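You operate a simulated robot arm through the tools that you are given. There is no shell and no other tool. Be economical: measure what you need, move in short steps, check, and stop when the job is done.

You are at the controls of a simulated two-armed robot. One attempt, no reset.

Task
Set both rivets of the shoe, one pull each.
Clamp the shoe for each pull; free it to run the slide on to the second hole.

It is judged by the outcome, as a careful person would: the job done as asked, and still so three seconds after it is handed in. It fails if anything else is knocked over, pushed out of place, dropped, spilled or broken.

Robot
Two 7-joint arms with three-finger grippers on one trunk that stands fixed in place. Base frame: the origin is at the foot of the trunk, x ahead of it, y to its left, z up. Readings come in mm, degrees, newtons and seconds.
The left shoulder is at [62, 126, 1235], the right one opposite. With the tool pointing down near the work surface each hand reaches from about 340 to 820 mm from the base axis, measured 20 degrees to its own side. Payload 2.94 kg a hand.
The TCP of each hand is the grasp point between the finger pads, 30 mm short of the fingertips. In the tool frame z runs along the fingers and y along their closing line. Largest opening 128 mm; the body of the gripper starts 93 mm behind the TCP.
Orientation is told as [roll, pitch, yaw] about the base's x, y, z axes, in that order, counted from this pose: with the fingers straight down and closing along the base's y, the tool's x points along the base's -x, its y along +y and its z along -z.

Tools
- The arms move only by the tool servo_tool. It takes "left_targets", "right_targets" or both (then of equal length, played together; a hand with none holds still); each is one flat list of numbers, 7 for each row, row after row: the turn, a rotation vector about the tool's x, y, z in degrees, then the shift along the tool's x, y, z in mm, then the closure, from 0 (fully open) to 1 (shut). In form: [rx, ry, rz, x, y, z, grip, rx, ry, rz, x, y, z, grip, ...]. A call has 1 to 12 rows; each row is the pose to reach, as a shift and turn from the pose commanded when the call began, along the tool's axes at that moment. A row lasts 0.2 s, in which the tool goes at most 50 mm and 8.6 degrees; a call with a longer step from one row to the next is refused whole, and so is a gripper value outside its range. Where a pose cannot be reached the arm comes as near as it can. A force on the tool above 40 N (or 10 N above the force at the start of the call, whichever is more), or a blocked arm, ends the call early, and 0.2 s more pass. Each finger halts on what it meets, pressing with about 43 N; the grip force reading is that of the motor and also rises with nothing between the fingers. The clock runs only during rows and for 0.2 s after the last one: add rows that repeat a pose to give the fingers time. The reply holds the time, the measured pose of the TCP, the force on the tool along the base axes, the opening and the grip force, in the units named above and with some noise, with the torque about the TCP (base axes, N m) and any sound that the robot's microphone picked up.
- Cameras (640 x 400 px; columns grow to the right, rows downward): "scene" is now at [178.8, -30.1, 1435.6]; the picture's right is [-0.33, -0.94, 0.00], its down [-0.24, 0.08, -0.97] and it looks along [0.91, -0.32, -0.25] (base axes); focal length 214 px, centre (320, 200). "left" rides on the left gripper at [69, 15, -120] in its tool frame; the picture's right is [-0.22, 0.98, 0.00], its down [-0.82, -0.18, -0.54] and it looks along [-0.53, -0.12, 0.84] (tool axes); focal length 251 px, centre (320, 200). "right" rides on the right gripper at [69, -15, -120] in its tool frame; the picture's right is [0.22, 0.98, 0.00], its down [-0.82, 0.18, -0.54] and it looks along [-0.53, 0.12, 0.84] (tool axes); focal length 251 px, centre (320, 200). There is no depth. A picture from a camera that has moved, and an enlarged one, comes with that camera's place and axes in the base frame and with its lens.
- get_image(camera): a new picture of that camera. It takes no simulated time.
- slide_trunk(by): slides the trunk up (or, below 0, down) by that many mm; the arms and the scene camera ride with it, the base frame stays. It gives what a move gives, with no picture.
- head_to(pan, tilt): turns the head with the scene camera to pan (to the left, within 80 degrees either way) and tilt (down, from -29 to 69), counted from straight ahead of the robot. It gives what a move gives.
- inspect(camera, box): a new picture of the part [left, top, right, bottom] of that camera's present view, enlarged. It takes no simulated time.
- finish_job(): hands the job in; it is judged then, once.

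Work in short steps. Places have to be worked out from the pictures, the camera data and where the tool is seen: move nearer, look again, correct. Check each grasp and each placing, and mend what went wrong. You have 120 turns and 74 pictures in all, those below and enlarged ones among them. Open the grippers and draw the arms clear of the work before you hand the job in, unless the task says otherwise; then end with one line.

The tools are called after ">>>" as a command line: name --argument value ..., lists and objects as JSON in quotes. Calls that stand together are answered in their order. servo_tool: Moves the arms, as the interface text tells. Its arguments: {"type":"object","properties":{"left_targets":{"type":"array","items":{"type":"number"}},"right_targets":{"type":"array","items":{"type":"number"}}},"required":[]} The other tools are called the same way: slide_trunk (by) slides the trunk up or down; head_to (pan, tilt) turns the head that bears the scene camera; get_image (camera) takes a picture; inspect (camera, box) takes an enlarged picture of a part of a camera's view; finish_job () hands the job in.

At the start:

```text
time: 0.0
left_tcp_pos: [409.0, 62.7, 1381.7]
left_orientation: [-0.1, 0.0, 0.0]
left_contact_force: [0.0, 0.8, 0.7]
left_wrist_torque: [0.03, 0.0, -0.02]
left_width: 127.9
left_finger_force: 0.0
right_tcp_pos: [362.7, -199.4, 1441.7]
right_orientation: [0.0, 0.1, -0.1]
right_contact_force: [-0.1, -0.6, -0.5]
right_wrist_torque: [-0.03, -0.02, -0.01]
right_width: 128.0
right_finger_force: 0.1
trunk travel left (down, up): [-450.0, 97.0]
head pan, tilt: [-19.1, 14.5]
```

scene: 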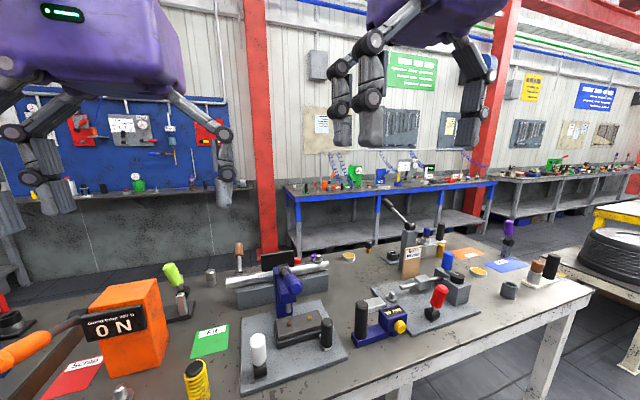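
right: 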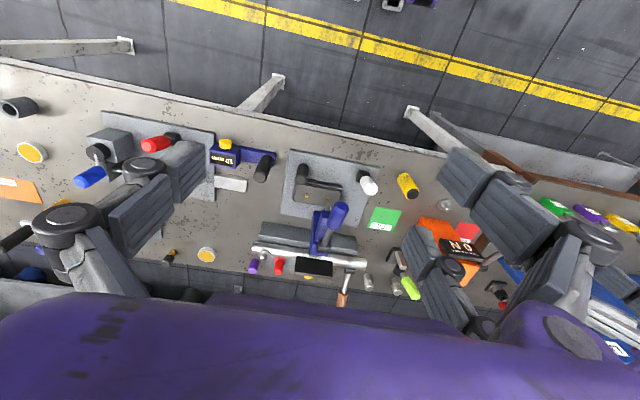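
left: 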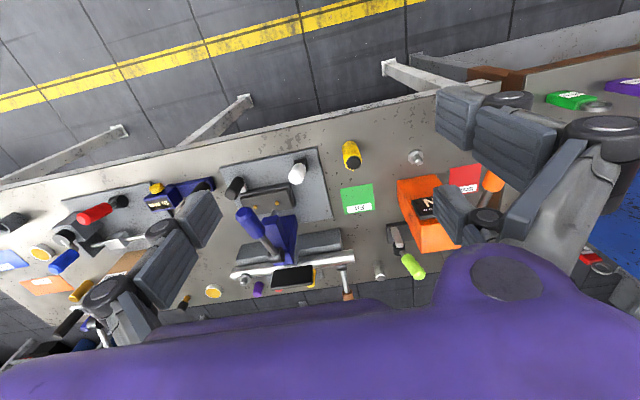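

I'll look closer at the bench to identify the riveting fixture and its parts.

>>> inspect --camera "scene" --box '[200, 220, 360, 400]'

>>> inspect --camera "scene" --box '[340, 190, 560, 350]'

>>> inspect --camera "right" --box '[80, 90, 440, 310]'

```text
2.22 times, centred on (280, 310) of scene
camera zoom: at [178.8, -30.1, 1435.6], right [-0.33, -0.94, 0.0], down [-0.24, 0.08, -0.97], along [0.91, -0.32, -0.25], focal length 477 px, centre (409, -44)
```

zoom: 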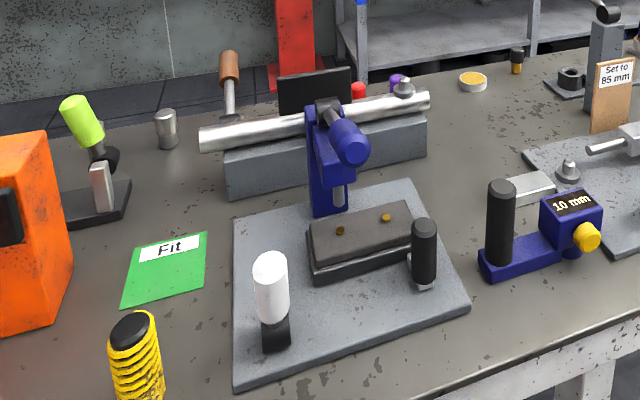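

```text
2.50 times, centred on (450, 270) of scene
camera zoom: at [178.8, -30.1, 1435.6], right [-0.33, -0.94, 0.0], down [-0.24, 0.08, -0.97], along [0.91, -0.32, -0.25], focal length 536 px, centre (-5, 25)
```

zoom: 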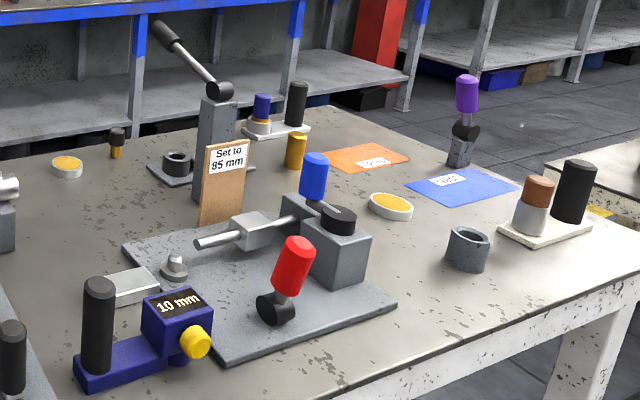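

```text
1.78 times, centred on (260, 200) of right
camera zoom: at [293.3, -212.7, 1562.2], right [-0.21, 0.98, 0.0], down [0.82, 0.18, 0.54], along [0.53, 0.12, -0.84], focal length 447 px, centre (427, 200)
```

zoom: 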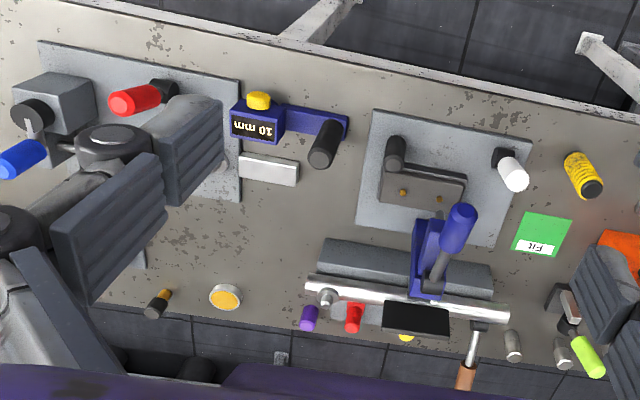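

The fixture is the grey plate with blue press, shoe with two gold rivets, white lever (probably clamp) and black slide knob. I'll zoom further.

>>> inspect --camera "scene" --box '[250, 255, 330, 305]'

>>> inspect --camera "scene" --box '[235, 300, 355, 375]'

>>> inspect --camera "right" --box '[270, 145, 398, 280]'

>>> inspect --camera "left" --box '[210, 140, 340, 280]'

```text
8.00 times, centred on (290, 280) of scene
camera zoom: at [178.8, -30.1, 1435.6], right [-0.33, -0.94, 0.0], down [-0.24, 0.08, -0.97], along [0.91, -0.32, -0.25], focal length 1716 px, centre (560, -440)
```

zoom: 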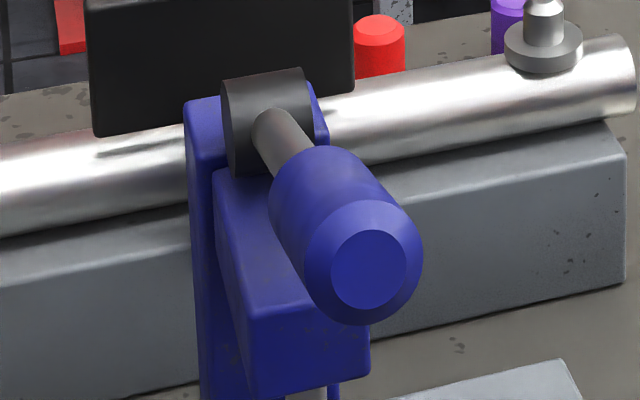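

```text
5.33 times, centred on (295, 338) of scene
camera zoom: at [178.8, -30.1, 1435.6], right [-0.33, -0.94, 0.0], down [-0.24, 0.08, -0.97], along [0.91, -0.32, -0.25], focal length 1144 px, centre (453, -533)
```

zoom: 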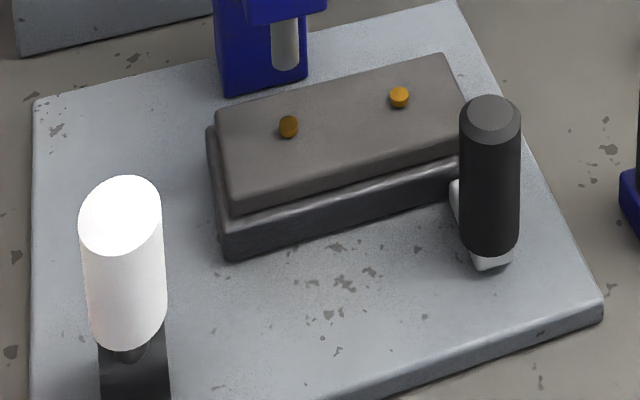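

```text
2.96 times, centred on (334, 212) of right
camera zoom: at [293.3, -212.7, 1562.2], right [-0.21, 0.98, 0.0], down [0.82, 0.18, 0.54], along [0.53, 0.12, -0.84], focal length 745 px, centre (278, 163)
```

zoom: 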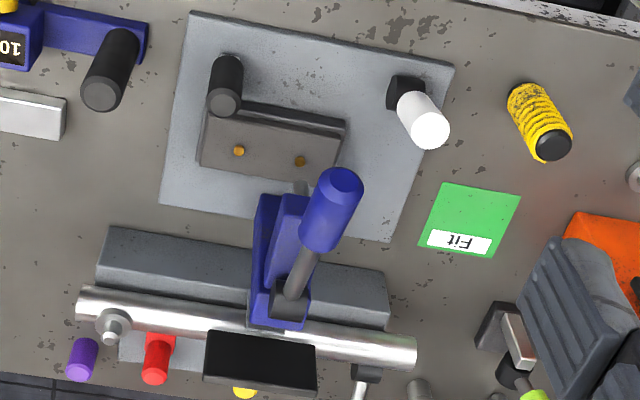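

```text
2.86 times, centred on (275, 210) of left
camera zoom: at [340.4, 79.7, 1504.3], right [0.21, 0.98, 0.0], down [0.82, -0.18, 0.54], along [0.53, -0.12, -0.84], focal length 718 px, centre (449, 171)
```

zoom: 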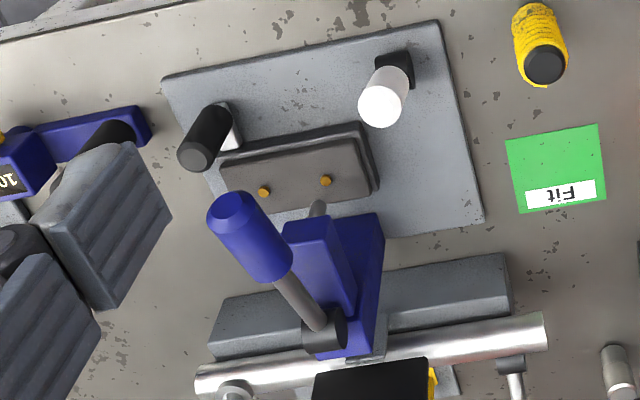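

The shoe has rivets near (662,-109) and (662,-168), z≈967. The press ram tip is near (679,-115,985), the lever grip end near (568,-114,1137), the white handle near (571,-27,1028) and the black knob near (607,-202,987). I'll bring the left hand nearer for a close look.

>>> servo_tool --left_targets '[0, 0, 0, -12, -24, 30, 0, 0, 0, 0, -24, -48, 60, 0, 0, 0, 0, -36, -72, 90, 0, 0, 0, 0, -48, -96, 120, 0, 0, 0, 0, -60, -120, 150, 0]'

>>> get_image --camera "left"

```text
time: 1.2
left_tcp_pos: [471.9, -56.3, 1233.6]
left_orientation: [-0.1, 0.0, 0.1]
left_contact_force: [0.0, -0.1, 0.2]
left_wrist_torque: [0.02, -0.02, 0.01]
left_width: 127.8
left_finger_force: 0.0
right_tcp_pos: [363.2, -198.2, 1442.8]
right_orientation: [0.1, 0.0, -0.1]
right_contact_force: [-0.3, -1.1, 0.3]
right_wrist_torque: [-0.04, -0.01, 0.0]
right_width: 128.1
right_finger_force: 0.0
trunk travel left (down, up): [-450.0, 97.0]
head pan, tilt: [-19.1, 14.5]
```

```text
63 pictures are left
camera left: at [403.0, -39.1, 1354.6], right [0.21, 0.98, 0.0], down [0.82, -0.18, 0.54], along [0.53, -0.12, -0.84], focal length 251 px, centre (320, 200)
```

left: 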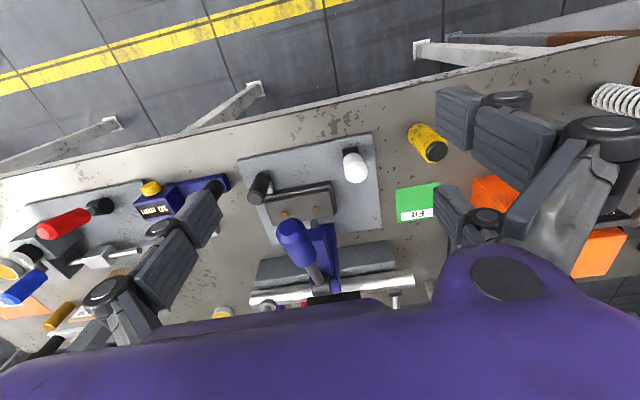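

Zoom in on the fixture from here.

>>> inspect --camera "left" --box '[225, 130, 395, 240]'

>>> inspect --camera "left" --box '[250, 165, 350, 230]'

```text
3.64 times, centred on (310, 185) of left
camera zoom: at [403.0, -39.1, 1354.6], right [0.21, 0.98, 0.0], down [0.82, -0.18, 0.54], along [0.53, -0.12, -0.84], focal length 914 px, centre (356, 254)
```

zoom: 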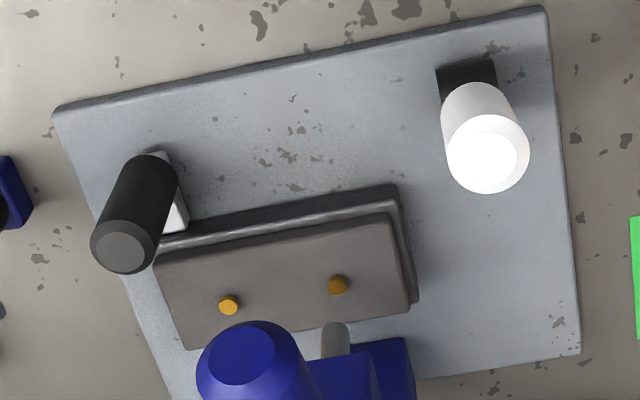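

```text
6.15 times, centred on (300, 198) of left
camera zoom: at [403.0, -39.1, 1354.6], right [0.21, 0.98, 0.0], down [0.82, -0.18, 0.54], along [0.53, -0.12, -0.84], focal length 1547 px, centre (443, 215)
```

zoom: 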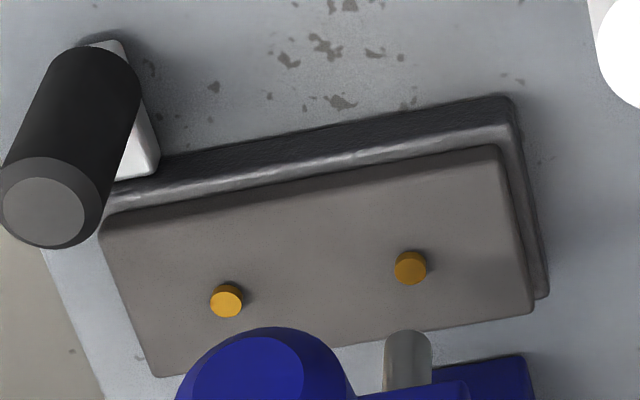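

Now a tight zoom on the white handle's base and the ram/knob.

>>> inspect --camera "left" --box '[335, 140, 385, 190]'

>>> inspect --camera "scene" --box '[240, 325, 290, 385]'

>>> inspect --camera "right" --box '[345, 160, 395, 200]'

```text
8.00 times, centred on (360, 165) of left
camera zoom: at [403.0, -39.1, 1354.6], right [0.21, 0.98, 0.0], down [0.82, -0.18, 0.54], along [0.53, -0.12, -0.84], focal length 2012 px, centre (0, 480)
```

zoom: 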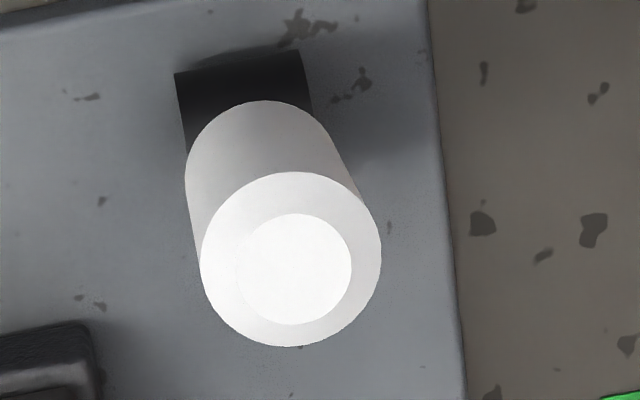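

```text
6.67 times, centred on (265, 355) of scene
camera zoom: at [179.3, -30.7, 1435.5], right [-0.33, -0.94, 0.0], down [-0.24, 0.08, -0.97], along [0.91, -0.32, -0.25], focal length 1430 px, centre (687, -833)
```

zoom: 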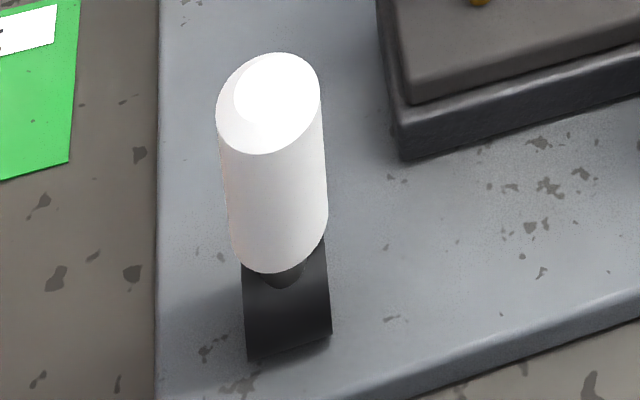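

```text
10.00 times, centred on (370, 180) of right
camera zoom: at [293.9, -213.4, 1561.9], right [-0.21, 0.98, 0.0], down [0.82, 0.18, 0.54], along [0.53, 0.12, -0.84], focal length 2514 px, centre (-180, 400)
```

zoom: 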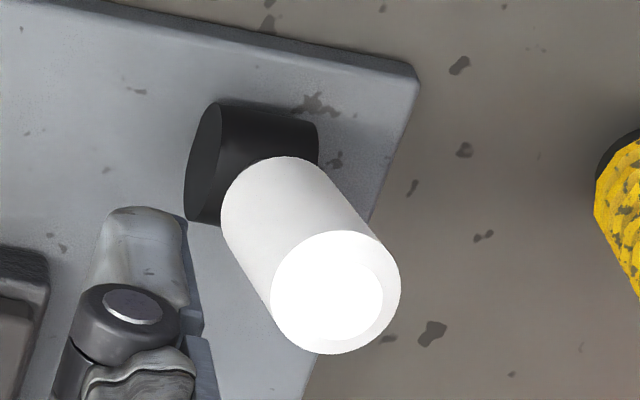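

The white lever's hub is a horizontal cylinder with its axis along y, so it swings in the x–z plane. I'll tilt the left hand 35° forward so its body stays clear of the press lever, then approach the white handle with the fingers half-closed.

>>> servo_tool --left_targets '[0, -7, 0, -4, 6, 22, 0.1, 0, -14, 0, -8, 12, 44, 0.2, 0, -21, 0, -12, 18, 66, 0.3, 0, -28, 0, -16, 24, 90, 0.45, 0, -35, 0, -20, 32, 114, 0.45]'

>>> get_image --camera "left"

>>> get_image --camera "scene"

```text
time: 2.4
left_tcp_pos: [489.8, -24.7, 1118.9]
left_orientation: [-0.2, -35.1, 0.2]
left_contact_force: [-0.7, 0.5, 0.7]
left_wrist_torque: [0.0, 0.01, 0.0]
left_width: 70.4
left_finger_force: 0.1
right_tcp_pos: [364.0, -197.8, 1441.6]
right_orientation: [0.0, 0.0, -0.1]
right_contact_force: [-0.2, 0.7, 1.2]
right_wrist_torque: [-0.02, 0.02, -0.04]
right_width: 128.0
right_finger_force: 0.0
trunk travel left (down, up): [-450.0, 97.0]
head pan, tilt: [-19.1, 14.5]
```

```text
57 pictures are left
camera left: at [364.9, -8.0, 1178.2], right [0.17, 0.98, 0.12], down [0.36, -0.18, 0.92], along [0.92, -0.12, -0.38], focal length 251 px, centre (320, 200)
```

left: 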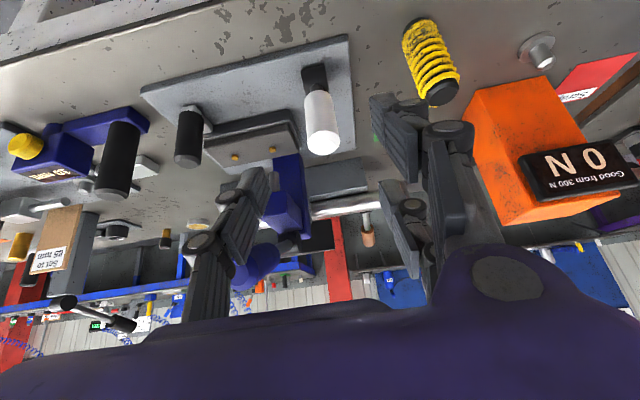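

```text
56 pictures are left
camera scene: at [178.8, -29.7, 1435.6], right [-0.33, -0.94, 0.0], down [-0.24, 0.08, -0.97], along [0.91, -0.32, -0.25], focal length 214 px, centre (320, 200)
```

scene: 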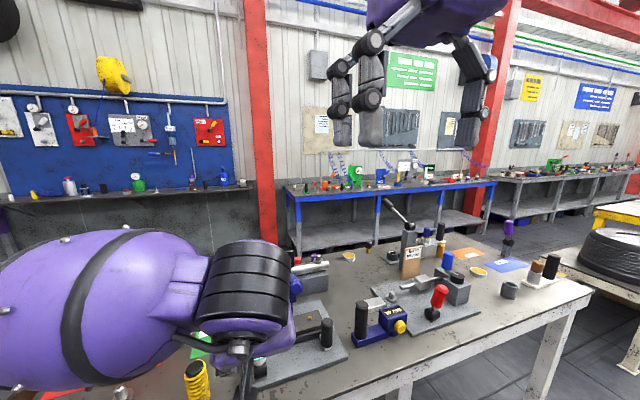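

This lower view is useful; zoom on the fixture.

>>> inspect --camera "left" --box '[130, 30, 370, 180]'

>>> inspect --camera "left" --box '[210, 110, 310, 180]'

```text
2.67 times, centred on (250, 105) of left
camera zoom: at [364.9, -8.0, 1178.2], right [0.17, 0.98, 0.12], down [0.36, -0.18, 0.92], along [0.92, -0.12, -0.38], focal length 670 px, centre (507, 453)
```

zoom: 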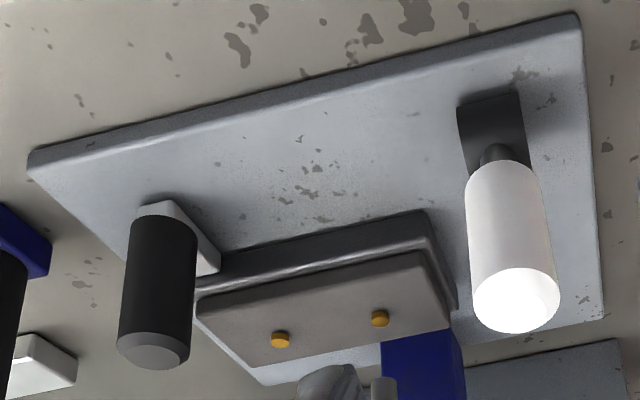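

```text
5.71 times, centred on (260, 145) of left
camera zoom: at [364.9, -8.0, 1178.2], right [0.17, 0.98, 0.12], down [0.36, -0.18, 0.92], along [0.92, -0.12, -0.38], focal length 1437 px, centre (663, 514)
```

zoom: 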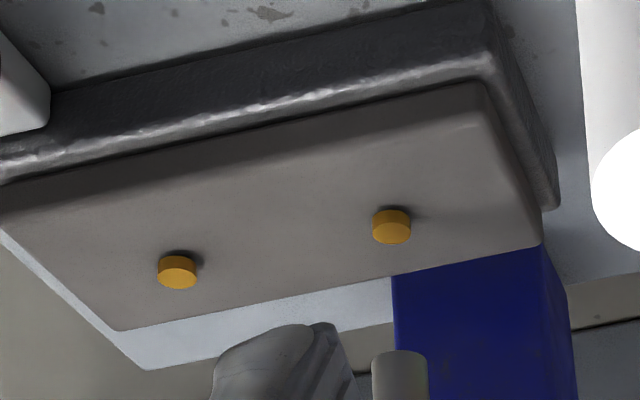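

Fit from these views: rivet B (666,-107,963), ram above it (tip ~1000), A at (665,-165), white handle top (576,-24,1030). I'll move the left fingers around the white handle.

>>> servo_tool --left_targets '[0, 0, 0, -1, 0, 30, 0.45, 0, 0, 0, -2, 0, 60, 0.45, 0, 0, 0, -3, 0, 90, 0.45, 0, 0, 0, -4, 0, 120, 0.45, 0, 0, 0, -5, 0, 142, 0.45]'

>>> get_image --camera "left"

```text
time: 3.6
left_tcp_pos: [575.6, -26.4, 1004.5]
left_orientation: [-0.1, -35.0, 0.1]
left_contact_force: [-0.3, 0.5, 1.1]
left_wrist_torque: [-0.03, -0.01, -0.03]
left_width: 70.6
left_finger_force: 0.1
right_tcp_pos: [361.8, -199.2, 1442.1]
right_orientation: [0.0, 0.0, -0.1]
right_contact_force: [0.3, 0.1, -0.3]
right_wrist_torque: [0.01, 0.01, 0.02]
right_width: 127.9
right_finger_force: 0.0
trunk travel left (down, up): [-450.0, 97.0]
head pan, tilt: [-19.1, 14.5]
```

```text
53 pictures are left
camera left: at [450.7, -8.6, 1065.4], right [0.18, 0.98, 0.12], down [0.36, -0.18, 0.91], along [0.92, -0.12, -0.39], focal length 251 px, centre (320, 200)
```

left: 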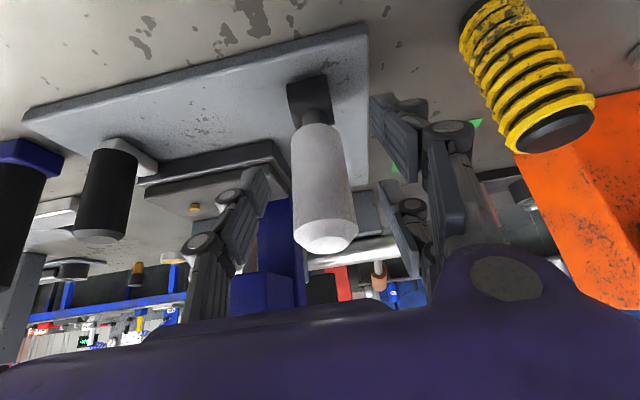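

The white handle sits between the fingers; close on it.

>>> servo_tool --left_targets '[0, 0, 0, 0, 0, 0, 0.7, 0, 0, 0, 0, 0, 0, 0.85, 0, 0, 0, 0, 0, 0, 0.85]'

```text
time: 4.4
left_tcp_pos: [574.5, -26.2, 1006.1]
left_orientation: [0.0, -35.0, 0.0]
left_contact_force: [0.3, -0.2, -0.5]
left_wrist_torque: [0.47, -0.06, -0.37]
left_width: 30.0
left_finger_force: 45.4
right_tcp_pos: [361.3, -198.0, 1442.8]
right_orientation: [0.1, 0.0, -0.1]
right_contact_force: [-0.4, 0.2, -0.1]
right_wrist_torque: [-0.01, -0.03, 0.02]
right_width: 128.1
right_finger_force: 0.1
trunk travel left (down, up): [-450.0, 97.0]
head pan, tilt: [-19.1, 14.5]
```

Gripped at 30 mm. Probe with a small push away from the robot (+x 12 mm).

>>> servo_tool --left_targets '[0, 0, 0, -4.9, 0, 3.4, 0.85, 0, 0, 0, -9.8, 0, 6.9, 0.85]'

```text
time: 5.0
left_tcp_pos: [575.1, -26.0, 1005.6]
left_orientation: [0.1, -34.3, -0.3]
left_contact_force: [-27.2, 7.3, 17.7]
left_wrist_torque: [1.2, 0.17, 0.83]
left_width: 30.0
left_finger_force: 44.4
right_tcp_pos: [358.0, -196.6, 1444.3]
right_orientation: [0.0, -0.1, -0.1]
right_contact_force: [0.7, 0.8, 0.7]
right_wrist_torque: [-0.01, 0.07, 0.0]
right_width: 128.1
right_finger_force: 0.0
trunk travel left (down, up): [-450.0, 97.0]
head pan, tilt: [-19.1, 14.5]
stopped in row 2 (left hand): the force on the tool passed its limit at 46 N (the readings are from after the stop); the commanded pose is now the measured one
```

Blocked in +x. Probe toward the robot (-x).

>>> servo_tool --left_targets '[0, 0, 0, 5, 0, -3.4, 0.85, 0, 0, 0, 9.8, 0, -6.9, 0.85, 0, 0, 0, 14.7, 0, -10, 0.85]'

```text
time: 5.8
left_tcp_pos: [568.9, -26.5, 1003.1]
left_orientation: [-0.1, -34.8, 0.2]
left_contact_force: [32.1, 1.7, 7.9]
left_wrist_torque: [0.3, -2.18, 0.1]
left_width: 30.0
left_finger_force: 45.2
right_tcp_pos: [365.8, -197.7, 1442.2]
right_orientation: [0.1, 0.2, -0.1]
right_contact_force: [-0.5, 1.0, 0.6]
right_wrist_torque: [-0.03, -0.01, 0.01]
right_width: 128.2
right_finger_force: 0.2
trunk travel left (down, up): [-450.0, 97.0]
head pan, tilt: [-19.1, 14.5]
```

It gives a bit toward the robot (6 mm, -3 mm z) against ~30 N. Continue that way along the arc.

>>> servo_tool --left_targets '[0, 0, 0, 2.5, 0, -1.0, 0.85, 0, 0, 0, 5, 0, -1.5, 0.85, 0, 0, 0, 5, 0, -1.5, 0.85]'

>>> inspect --camera "left" --box '[250, 60, 400, 260]'

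```text
time: 6.6
left_tcp_pos: [562.2, -24.9, 998.5]
left_orientation: [0.0, -34.6, -0.1]
left_contact_force: [27.9, 3.8, 3.8]
left_wrist_torque: [0.1, -1.93, -0.15]
left_width: 29.4
left_finger_force: 45.6
right_tcp_pos: [365.9, -197.3, 1441.1]
right_orientation: [0.0, 0.1, -0.1]
right_contact_force: [0.4, 0.1, 0.0]
right_wrist_torque: [0.05, -0.01, 0.01]
right_width: 128.0
right_finger_force: 0.1
trunk travel left (down, up): [-450.0, 97.0]
head pan, tilt: [-19.1, 14.5]
```

```text
2.00 times, centred on (325, 160) of left
camera zoom: at [438.0, -8.6, 1061.5], right [0.18, 0.98, 0.12], down [0.37, -0.18, 0.91], along [0.91, -0.12, -0.39], focal length 503 px, centre (310, 280)
```

zoom: 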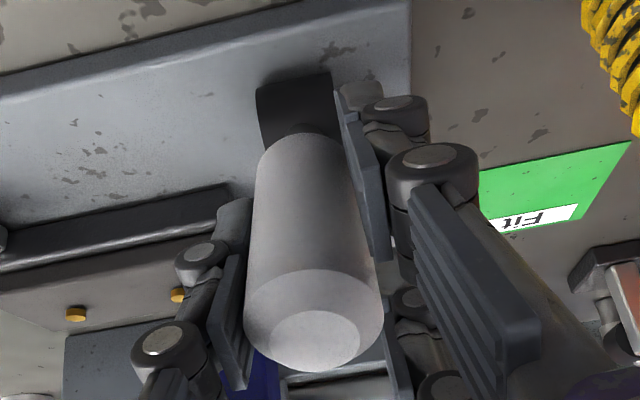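

Lever moves with steady ~28 N friction, leaning further toward the robot. I'll keep following the arc (hub ≈(592,925)).

>>> servo_tool --left_targets '[0, 0, 0, 6, 0, 1.5, 0.85, 0, 0, 0, 12, 0, 3.5, 0.85, 0, 0, 0, 17.5, 0, 6, 0.85, 0, 0, 0, 22.9, 0, 8.4, 0.85]'

```text
time: 7.6
left_tcp_pos: [542.6, -31.2, 986.4]
left_orientation: [-0.5, -34.8, -0.2]
left_contact_force: [10.9, -11.3, 25.4]
left_wrist_torque: [-1.62, -1.73, -1.34]
left_width: 23.9
left_finger_force: 45.3
right_tcp_pos: [362.0, -200.7, 1442.8]
right_orientation: [0.1, -0.1, -0.1]
right_contact_force: [-0.5, -0.6, 0.1]
right_wrist_torque: [0.04, 0.03, -0.03]
right_width: 128.1
right_finger_force: 0.1
trunk travel left (down, up): [-450.0, 97.0]
head pan, tilt: [-19.1, 14.5]
```

Width dropped to 24 mm — the grip is sliding on the handle. Look.

>>> get_image --camera "left"

```text
51 pictures are left
camera left: at [419.4, -11.5, 1046.3], right [0.19, 0.98, 0.12], down [0.36, -0.18, 0.91], along [0.91, -0.13, -0.39], focal length 251 px, centre (320, 200)
```

left: 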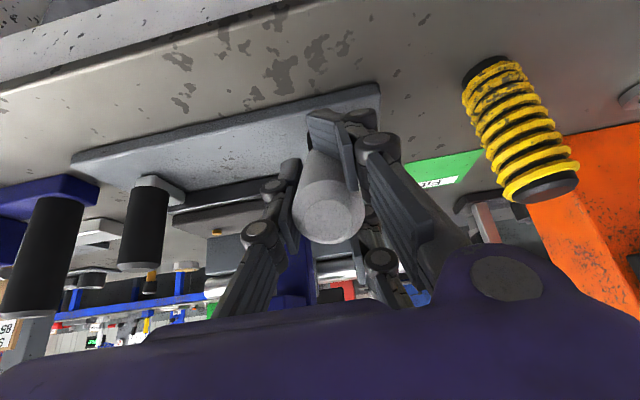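

The fingers sit on the near face of the handle. Open, recentre (perpendicular to the handle, y back), and check.

>>> servo_tool --left_targets '[0, 0, 0, 0, 0, 0, 0.55, 0, 0, 0, 0, 0, 0, 0.55, 0, 0, 0, -6, 3, 0, 0.55, 0, 0, 0, -10, 5, 0, 0.55]'

>>> inspect --camera "left" --box '[240, 80, 400, 260]'

```text
time: 8.6
left_tcp_pos: [552.0, -21.1, 987.3]
left_orientation: [0.1, -34.2, -0.2]
left_contact_force: [0.8, 1.2, 0.6]
left_wrist_torque: [0.01, 0.05, -0.01]
left_width: 57.6
left_finger_force: 0.1
right_tcp_pos: [361.9, -199.4, 1442.5]
right_orientation: [0.1, 0.0, -0.1]
right_contact_force: [-0.6, 0.0, -0.1]
right_wrist_torque: [0.0, 0.02, -0.02]
right_width: 128.1
right_finger_force: 0.0
trunk travel left (down, up): [-450.0, 97.0]
head pan, tilt: [-19.1, 14.5]
```

```text
2.22 times, centred on (320, 170) of left
camera zoom: at [427.8, -3.6, 1049.1], right [0.18, 0.98, 0.12], down [0.38, -0.18, 0.91], along [0.91, -0.12, -0.4], focal length 559 px, centre (320, 267)
```

zoom: 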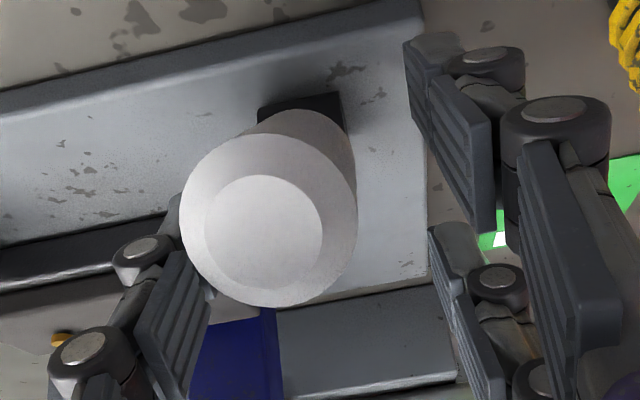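

The handle now leans ~45° (top ≈(517,-24,1000), hub ≈(594,922)). Instead of gripping, I'll put the nearly closed fingers behind it as a V (18 mm gap), then push it on toward the robot.

>>> servo_tool --left_targets '[0, 0, 0, -10, -2, 0, 0.55, 0, 0, 0, -20, -4, 0, 0.55, 0, -5, 0, -24, -4, 0, 0.7, 0, -10, 0, -24, -4, 0, 0.86, 0, -10, 0, -24, -4, 0, 0.86, 0, -10, 0, -24, -4, 0, 0.86]'

>>> get_image --camera "left"

```text
time: 10.0
left_tcp_pos: [570.1, -23.6, 999.5]
left_orientation: [0.2, -44.3, 0.0]
left_contact_force: [-8.7, 15.2, 2.8]
left_wrist_torque: [0.73, 0.48, 0.03]
left_width: 27.4
left_finger_force: 7.4
right_tcp_pos: [360.8, -196.4, 1442.6]
right_orientation: [-0.2, 0.0, -0.1]
right_contact_force: [0.2, 0.7, -0.1]
right_wrist_torque: [-0.03, -0.02, -0.04]
right_width: 127.9
right_finger_force: 0.0
trunk travel left (down, up): [-450.0, 97.0]
head pan, tilt: [-19.1, 14.5]
```

```text
49 pictures are left
camera left: at [438.1, -6.0, 1039.9], right [0.15, 0.98, 0.15], down [0.21, -0.18, 0.96], along [0.97, -0.12, -0.23], focal length 251 px, centre (320, 200)
```

left: 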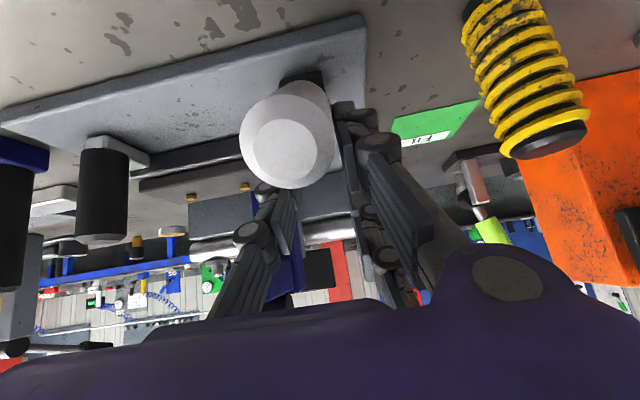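

The fingers are behind the handle. Sweep them along the arc toward the robot without more tilt.

>>> servo_tool --left_targets '[0, 0, 0, 9.8, 0, -4.1, 0.86, 0, 0, 0, 19.9, 0, -7, 0.86, 0, 0, 0, 30.4, 0, -8.6, 0.86, 0, 0, 0, 41, 0, -8.8, 0.86]'

>>> get_image --camera "left"

```text
time: 11.0
left_tcp_pos: [543.7, -23.6, 986.3]
left_orientation: [-0.2, -45.3, 0.6]
left_contact_force: [9.3, 6.2, 1.6]
left_wrist_torque: [0.33, 0.12, -0.48]
left_width: 28.4
left_finger_force: 44.6
right_tcp_pos: [362.4, -198.4, 1441.9]
right_orientation: [0.0, 0.0, -0.1]
right_contact_force: [0.0, 0.0, 0.5]
right_wrist_torque: [-0.01, -0.03, 0.01]
right_width: 128.1
right_finger_force: 0.0
trunk travel left (down, up): [-450.0, 97.0]
head pan, tilt: [-19.1, 14.5]
stopped in row 4 (left hand): the force on the tool passed its limit at 43 N (the readings are from after the stop); the commanded pose is now the measured one
```

```text
48 pictures are left
camera left: at [411.2, -7.5, 1021.3], right [0.14, 0.98, 0.15], down [0.19, -0.18, 0.97], along [0.97, -0.11, -0.21], focal length 251 px, centre (320, 200)
```

left: 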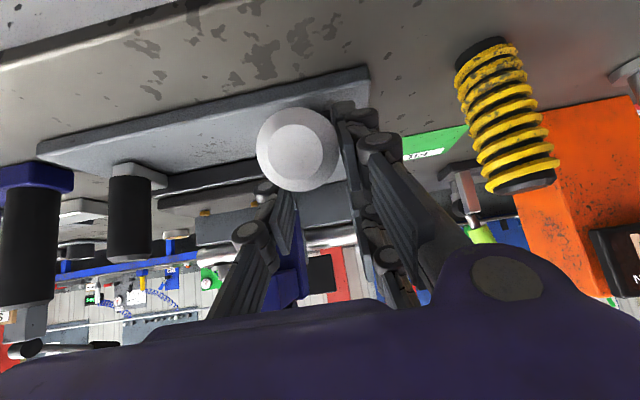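

The handle has gone to ~57°. The force limit tripped, so I'll try a further small push to see whether it is the end stop.

>>> servo_tool --left_targets '[0, 0, 0, 4, 0, 0, 0.86, 0, 0, 0, 8, 0, 1, 0.86, 0, 0, 0, 12, 0, 2, 0.86]'

>>> get_image --camera "left"

```text
time: 11.7
left_tcp_pos: [544.8, -22.5, 985.6]
left_orientation: [-0.3, -46.4, 1.0]
left_contact_force: [3.3, 5.9, 6.5]
left_wrist_torque: [0.1, 0.44, -0.47]
left_width: 28.1
left_finger_force: 45.0
right_tcp_pos: [362.2, -199.6, 1442.9]
right_orientation: [0.0, -0.1, -0.1]
right_contact_force: [-0.2, 0.0, 0.2]
right_wrist_torque: [0.04, 0.0, 0.02]
right_width: 127.9
right_finger_force: 0.1
trunk travel left (down, up): [-450.0, 97.0]
head pan, tilt: [-19.1, 14.5]
stopped in row 3 (left hand): the force on the tool passed its limit at 43 N (the readings are from after the stop); the commanded pose is now the measured one
```

```text
47 pictures are left
camera left: at [410.0, -7.7, 1018.7], right [0.14, 0.98, 0.15], down [0.18, -0.17, 0.97], along [0.97, -0.1, -0.2], focal length 251 px, centre (320, 200)
```

left: 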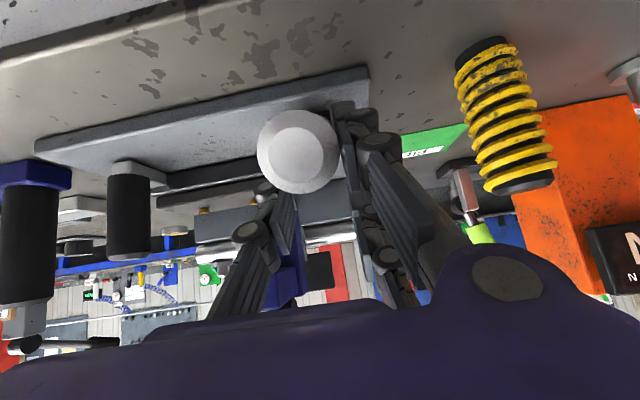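

No further motion: end stop. Now release and retreat the left hand upward/backward.

>>> servo_tool --left_targets '[0, 0, 0, 0, 0, 0, 0.5, 0, 0, 0, 0, 0, 0, 0.5, 0, 0, 0, 0, 0, -30, 0.5, 0, 0, 0, 0, 0, -70, 0.5, 0, 0, 0, 0, 0, -110, 0.5, 0, 0, 0, -20, 10, -150, 0.5, 0, 7, 0, -50, 30, -180, 0.5, 0, 14, 0, -80, 50, -190, 0.5]'

>>> get_image --camera "left"

```text
time: 13.5
left_tcp_pos: [460.6, 25.9, 1174.4]
left_orientation: [-0.4, -32.2, 0.7]
left_contact_force: [-0.7, 0.2, -0.2]
left_wrist_torque: [0.01, 0.04, 0.0]
left_width: 64.2
left_finger_force: 0.0
right_tcp_pos: [362.0, -197.8, 1441.6]
right_orientation: [0.1, 0.0, -0.1]
right_contact_force: [0.6, 0.8, 0.4]
right_wrist_torque: [-0.02, -0.01, -0.03]
right_width: 128.0
right_finger_force: 0.0
trunk travel left (down, up): [-450.0, 97.0]
head pan, tilt: [-19.1, 14.5]
```

```text
46 pictures are left
camera left: at [338.1, 42.2, 1240.3], right [0.17, 0.98, 0.11], down [0.41, -0.17, 0.9], along [0.9, -0.11, -0.43], focal length 251 px, centre (320, 200)
```

left: 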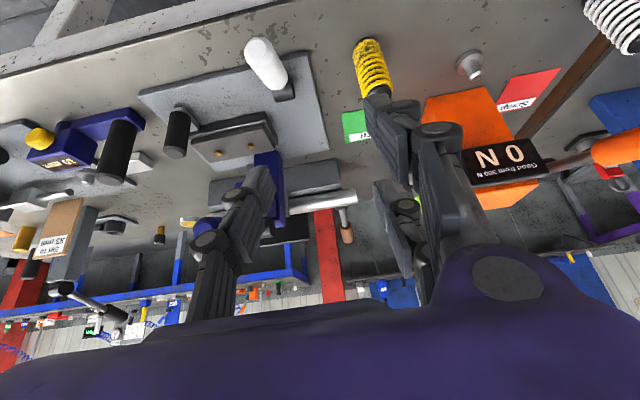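

White lever now rests folded toward the robot. Next I bring the right hand to the black knob to check gently whether the slide is locked.

>>> servo_tool --right_targets '[0, -4, 0, -17, 0, 36, 0.1, 0, -8, 0, -34, -1, 72, 0.2, 0, -12, 0, -51, -1, 109, 0.3, 0, -16, 0, -68, -2, 146, 0.45, 0, -20, 0, -85, -2, 182, 0.45, 0, -24, 0, -102, -3, 219, 0.45, 0, -27, 0, -119, -3, 256, 0.45, 0, -30, 0, -135, -3, 292, 0.45]'

>>> get_image --camera "right"

```text
time: 15.3
left_tcp_pos: [460.6, 24.8, 1172.8]
left_orientation: [-0.4, -32.1, 0.8]
left_contact_force: [-0.3, -0.4, 0.9]
left_wrist_torque: [0.01, 0.05, 0.0]
left_width: 64.1
left_finger_force: 0.0
right_tcp_pos: [499.4, -198.9, 1150.3]
right_orientation: [0.0, -29.9, -0.1]
right_contact_force: [0.1, 0.0, -0.5]
right_wrist_torque: [-0.02, 0.0, -0.03]
right_width: 70.3
right_finger_force: 0.0
trunk travel left (down, up): [-450.0, 97.0]
head pan, tilt: [-19.1, 14.5]
```

```text
45 pictures are left
camera right: at [379.4, -213.1, 1220.0], right [-0.18, 0.98, -0.11], down [0.44, 0.18, 0.88], along [0.88, 0.12, -0.46], focal length 251 px, centre (320, 200)
```

right: 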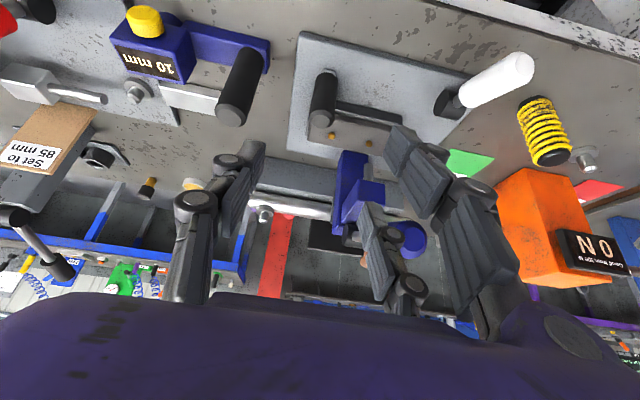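

Knob top ≈(608,-196,987). Descend along the tool axis to straddle it.

>>> servo_tool --right_targets '[0, 0, 0, 0, 0, 45, 0.45, 0, 0, 0, 0, 1, 90, 0.45, 0, 0, 0, 0, 2, 135, 0.45, 0, 0, 0, 0, 3, 175, 0.45]'

>>> get_image --camera "right"

```text
time: 16.3
left_tcp_pos: [462.0, 25.1, 1172.9]
left_orientation: [-0.4, -32.3, 0.9]
left_contact_force: [0.3, -1.1, -0.4]
left_wrist_torque: [0.0, 0.02, -0.03]
left_width: 63.8
left_finger_force: 0.1
right_tcp_pos: [586.2, -198.9, 998.2]
right_orientation: [0.1, -30.1, -0.2]
right_contact_force: [0.5, 1.1, 0.3]
right_wrist_torque: [-0.01, 0.07, -0.03]
right_width: 70.4
right_finger_force: 0.1
trunk travel left (down, up): [-450.0, 97.0]
head pan, tilt: [-19.1, 14.5]
```

```text
44 pictures are left
camera right: at [466.6, -213.1, 1067.2], right [-0.18, 0.98, -0.11], down [0.44, 0.18, 0.88], along [0.88, 0.12, -0.46], focal length 251 px, centre (320, 200)
```

right: 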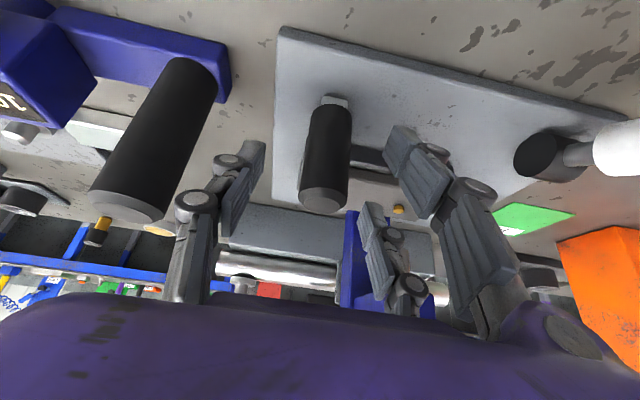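

Knob is centred between the fingers. Descend and close on it.

>>> servo_tool --right_targets '[0, 0, 0, 0, 0, 20, 0.45, 0, 0, 0, 0, 0, 40, 0.45, 0, 0, 0, 0, 0, 40, 0.7, 0, 0, 0, 0, 0, 40, 0.85, 0, 0, 0, 0, 0, 40, 0.85]'

```text
time: 17.5
left_tcp_pos: [460.3, 26.4, 1173.9]
left_orientation: [-0.5, -32.3, 0.9]
left_contact_force: [0.2, -0.2, -0.1]
left_wrist_torque: [-0.02, -0.01, 0.0]
left_width: 63.8
left_finger_force: 0.1
right_tcp_pos: [603.9, -195.6, 964.5]
right_orientation: [0.2, -30.1, -0.1]
right_contact_force: [-0.4, 11.7, -0.2]
right_wrist_torque: [1.32, -0.02, 0.07]
right_width: 28.7
right_finger_force: 44.8
trunk travel left (down, up): [-450.0, 97.0]
head pan, tilt: [-19.1, 14.5]
```

Gripped the knob (28.7 mm). Gentle nudge +y 6 mm.

>>> servo_tool --right_targets '[0, 0, 0, 0, 5, 0, 0.85, 0, 0, 0, 0, 9, 0, 0.85]'

```text
time: 18.1
left_tcp_pos: [459.1, 22.4, 1175.8]
left_orientation: [-0.3, -32.3, 0.7]
left_contact_force: [0.2, 0.4, -1.0]
left_wrist_torque: [-0.01, 0.01, -0.02]
left_width: 63.9
left_finger_force: 0.0
right_tcp_pos: [604.3, -193.7, 966.0]
right_orientation: [-0.2, -30.2, -0.4]
right_contact_force: [-7.2, -13.7, 13.4]
right_wrist_torque: [0.71, 0.7, 0.05]
right_width: 29.0
right_finger_force: 44.9
trunk travel left (down, up): [-450.0, 97.0]
head pan, tilt: [-19.1, 14.5]
```

The slide holds firmly, so the clamp grips. Release the knob, retreat and move the right hand above the press lever with fingers vertical.

>>> servo_tool --right_targets '[0, 0, 0, 0, -5, 0, 0.6, 0, 0, 0, 0, -5, 0, 0.45, 0, 0, 0, 0, -5, -40, 0.45, 0, 0, 0, 0, -5, -85, 0.45, 0, 0, 0, 0, -5, -130, 0.45, 0, 7, 0, -25, 15, -165, 0.45, 0, 15, 0, -50, 30, -195, 0.45, 0, 22, 0, -75, 47, -228, 0.45, 0, 30, 0, -99, 60, -259, 0.45]'

>>> get_image --camera "right"

>>> inspect --camera "left" --box '[130, 30, 370, 230]'

```text
time: 20.1
left_tcp_pos: [460.0, 23.7, 1174.8]
left_orientation: [-0.4, -32.2, 0.8]
left_contact_force: [-0.3, -0.2, 0.4]
left_wrist_torque: [0.04, 0.0, 0.01]
left_width: 64.0
left_finger_force: 0.0
right_tcp_pos: [560.9, -151.9, 1225.6]
right_orientation: [0.2, -3.9, 0.0]
right_contact_force: [-0.4, -0.3, 0.4]
right_wrist_torque: [0.01, -0.02, -0.01]
right_width: 70.5
right_finger_force: 0.1
right hand out of reach, approached as far as the arm can: row 9
trunk travel left (down, up): [-450.0, 97.0]
head pan, tilt: [-19.1, 14.5]
```

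```text
43 pictures are left
camera right: at [483.9, -166.0, 1340.0], right [-0.21, 0.98, -0.01], down [0.78, 0.18, 0.6], along [0.58, 0.12, -0.8], focal length 251 px, centre (320, 200)
```

right: 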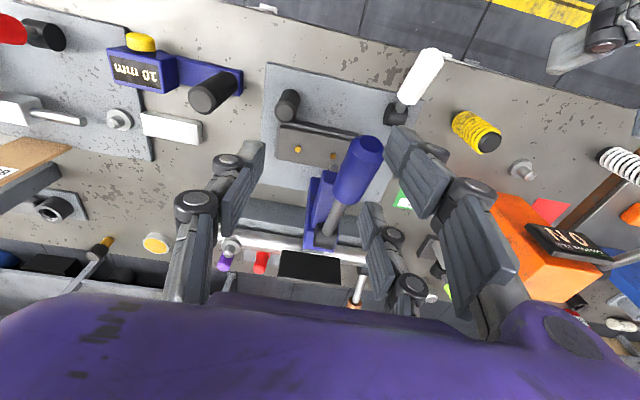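

```text
2.00 times, centred on (250, 130) of left
camera zoom: at [338.4, 40.1, 1239.8], right [0.17, 0.98, 0.11], down [0.41, -0.17, 0.9], along [0.9, -0.11, -0.43], focal length 503 px, centre (460, 340)
```

zoom: 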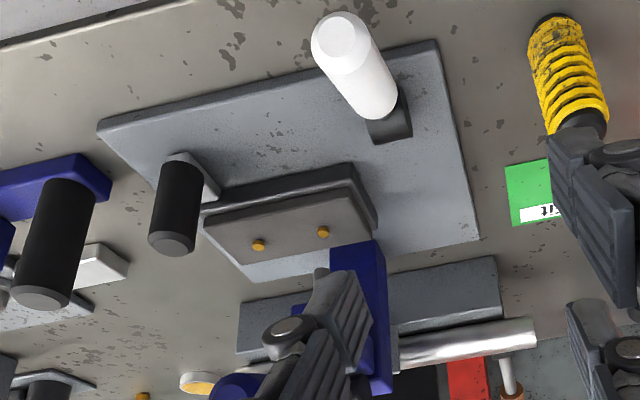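

Lever tip in this view ≈(568,-108,1137). Move over the grip, then descend around it.

>>> servo_tool --right_targets '[0, 0, 0, -10, 20, 0, 0.45, 0, 0, 0, -22, 42, 10, 0.45, 0, 0, 0, -28, 42, 40, 0.45, 0, 0, 0, -30, 42, 65, 0.45]'

>>> get_image --camera "right"

>>> inspect --camera "scene" --box '[200, 200, 420, 380]'

```text
time: 21.1
left_tcp_pos: [458.7, 25.3, 1174.2]
left_orientation: [-0.3, -32.2, 0.8]
left_contact_force: [-0.1, -0.7, 0.1]
left_wrist_torque: [0.0, -0.02, 0.02]
left_width: 64.0
left_finger_force: 0.1
right_tcp_pos: [564.3, -146.6, 1183.8]
right_orientation: [0.1, -4.1, -0.1]
right_contact_force: [-0.9, 0.0, -0.5]
right_wrist_torque: [0.01, -0.02, 0.0]
right_width: 70.3
right_finger_force: 0.0
right hand out of reach, approached as far as the arm can: row 1, 2, 3, 4
trunk travel left (down, up): [-450.0, 97.0]
head pan, tilt: [-19.1, 14.5]
```

```text
41 pictures are left
camera right: at [486.8, -160.2, 1298.6], right [-0.21, 0.98, -0.01], down [0.78, 0.18, 0.6], along [0.59, 0.12, -0.8], focal length 251 px, centre (320, 200)
```

right: 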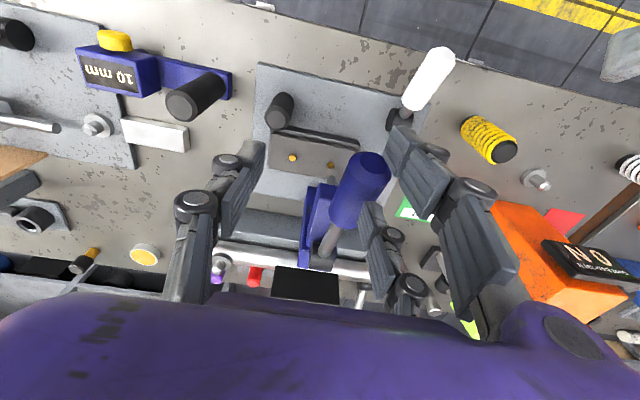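

```text
2.22 times, centred on (310, 290) of scene
camera zoom: at [178.8, -30.1, 1435.6], right [-0.33, -0.94, 0.0], down [-0.24, 0.08, -0.97], along [0.91, -0.32, -0.25], focal length 477 px, centre (342, 0)
```

zoom: 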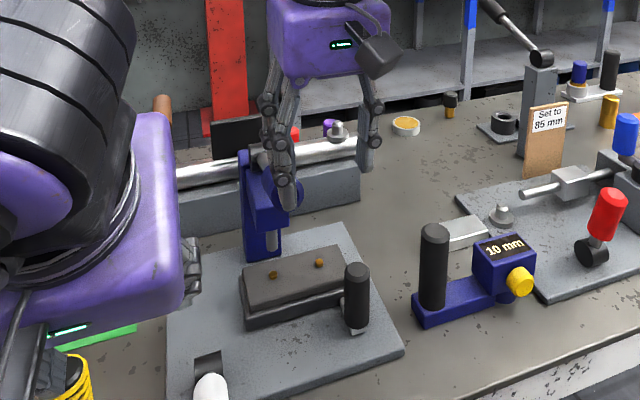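

Out of reach with vertical fingers at this trunk height. Raise the trunk 90 mm to help the wrist.

>>> slide_trunk --by 90

```text
time: 22.4
left_tcp_pos: [461.6, 26.8, 1261.3]
left_orientation: [-0.4, -32.1, 0.8]
left_contact_force: [0.8, -0.2, -0.5]
left_wrist_torque: [0.02, 0.02, 0.01]
left_width: 63.9
left_finger_force: 0.0
right_tcp_pos: [511.3, -149.2, 1416.3]
right_orientation: [0.2, -19.2, -0.1]
right_contact_force: [0.4, 0.2, 0.0]
right_wrist_torque: [-0.02, -0.03, -0.01]
right_width: 70.4
right_finger_force: 0.1
trunk travel left (down, up): [-540.0, 7.0]
head pan, tilt: [-19.1, 14.5]
```

Check where the command stands with a tiny hold, right hand.

>>> servo_tool --right_targets '[0, 0, 0, 0, 0, 20, 0.45, 0, 0, 0, 0, 0, 50, 0.45]'

```text
time: 22.9
left_tcp_pos: [462.2, 25.8, 1260.2]
left_orientation: [-0.4, -32.1, 0.8]
left_contact_force: [0.2, 0.8, 0.0]
left_wrist_torque: [0.0, 0.04, 0.01]
left_width: 64.1
left_finger_force: 0.0
right_tcp_pos: [529.6, -148.7, 1370.2]
right_orientation: [0.3, -19.4, -0.3]
right_contact_force: [1.1, 0.6, -1.2]
right_wrist_torque: [-0.01, 0.01, 0.01]
right_width: 70.2
right_finger_force: 0.0
trunk travel left (down, up): [-540.0, 7.0]
head pan, tilt: [-19.1, 14.5]
```

Tracking again. Move to above the lever grip keeping ~19° tilt.

>>> servo_tool --right_targets '[0, 0, 0, 4, 9, 44, 0.45, 0, 0, 0, 8, 18, 88, 0.45, 0, 0, 0, 11, 27, 132, 0.45, 0, 0, 0, 14, 37, 170, 0.45]'

>>> get_image --camera "right"

```text
time: 23.9
left_tcp_pos: [461.5, 24.9, 1262.1]
left_orientation: [-0.3, -32.1, 0.8]
left_contact_force: [-0.3, -0.9, 0.2]
left_wrist_torque: [0.02, 0.03, 0.02]
left_width: 64.0
left_finger_force: 0.1
right_tcp_pos: [518.8, -146.1, 1233.5]
right_orientation: [0.2, -19.5, -0.1]
right_contact_force: [0.1, -0.1, -0.2]
right_wrist_torque: [0.04, -0.01, 0.01]
right_width: 70.2
right_finger_force: 0.1
right hand out of reach, approached as far as the arm can: row 1, 2, 3, 4
trunk travel left (down, up): [-540.0, 7.0]
head pan, tilt: [-19.1, 14.5]
```

```text
39 pictures are left
camera right: at [414.2, -159.5, 1322.8], right [-0.2, 0.98, -0.07], down [0.59, 0.18, 0.78], along [0.78, 0.12, -0.62], focal length 251 px, centre (320, 200)
```

right: 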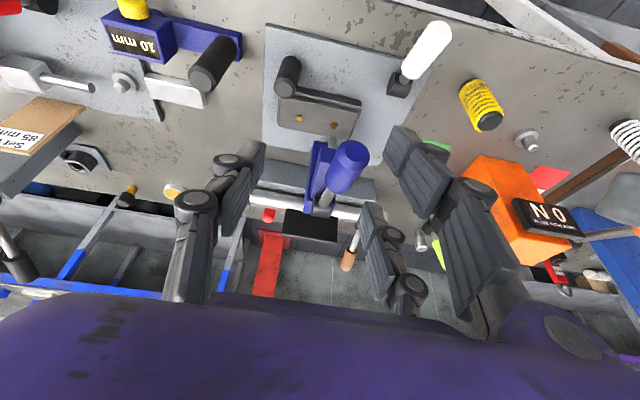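

Still limited, and y seems stuck at -146. Try more tilt (toward -35°) with an inward move.

>>> servo_tool --right_targets '[0, -8, 0, 0, 10, 0, 0.45, 0, -16, 0, 0, 20, 0, 0.45, 0, -16, 0, 0, 34, 0, 0.45]'

```text
time: 24.8
left_tcp_pos: [462.0, 25.0, 1262.0]
left_orientation: [-0.4, -32.2, 0.8]
left_contact_force: [0.9, -0.1, -0.1]
left_wrist_torque: [0.0, 0.01, 0.02]
left_width: 64.2
left_finger_force: 0.1
right_tcp_pos: [517.5, -108.6, 1233.0]
right_orientation: [0.2, -35.4, -0.3]
right_contact_force: [-0.3, 0.1, 0.1]
right_wrist_torque: [0.04, 0.05, 0.01]
right_width: 70.4
right_finger_force: 0.0
trunk travel left (down, up): [-540.0, 7.0]
head pan, tilt: [-19.1, 14.5]
```

That works. Advance along the tool axis 75 mm toward the grip and look.

>>> servo_tool --right_targets '[0, 0, 0, -1, 0, 40, 0.45, 0, 0, 0, -2, 0, 75, 0.45]'

>>> get_image --camera "right"

```text
time: 25.4
left_tcp_pos: [461.7, 24.7, 1262.0]
left_orientation: [-0.4, -32.1, 0.7]
left_contact_force: [-0.7, -0.6, 0.4]
left_wrist_torque: [0.02, 0.02, 0.03]
left_width: 63.8
left_finger_force: 0.2
right_tcp_pos: [522.2, -118.4, 1199.4]
right_orientation: [0.2, -35.5, -0.2]
right_contact_force: [-0.2, 0.2, 0.3]
right_wrist_torque: [-0.02, 0.01, 0.0]
right_width: 70.3
right_finger_force: 0.0
right hand out of reach, approached as far as the arm can: row 1, 2
trunk travel left (down, up): [-540.0, 7.0]
head pan, tilt: [-19.1, 14.5]
```

```text
38 pictures are left
camera right: at [396.2, -131.9, 1257.3], right [-0.17, 0.98, -0.12], down [0.35, 0.18, 0.92], along [0.92, 0.11, -0.38], focal length 251 px, centre (320, 200)
```

right: 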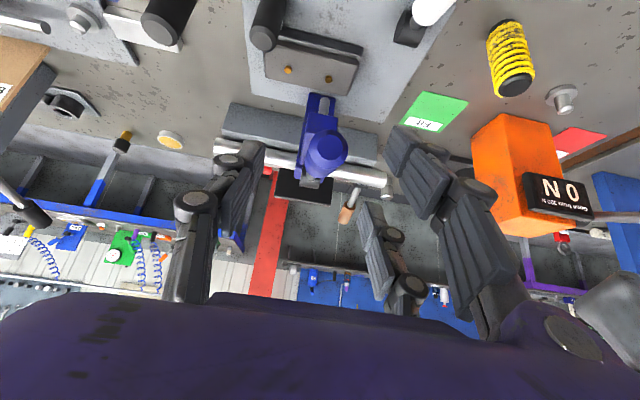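

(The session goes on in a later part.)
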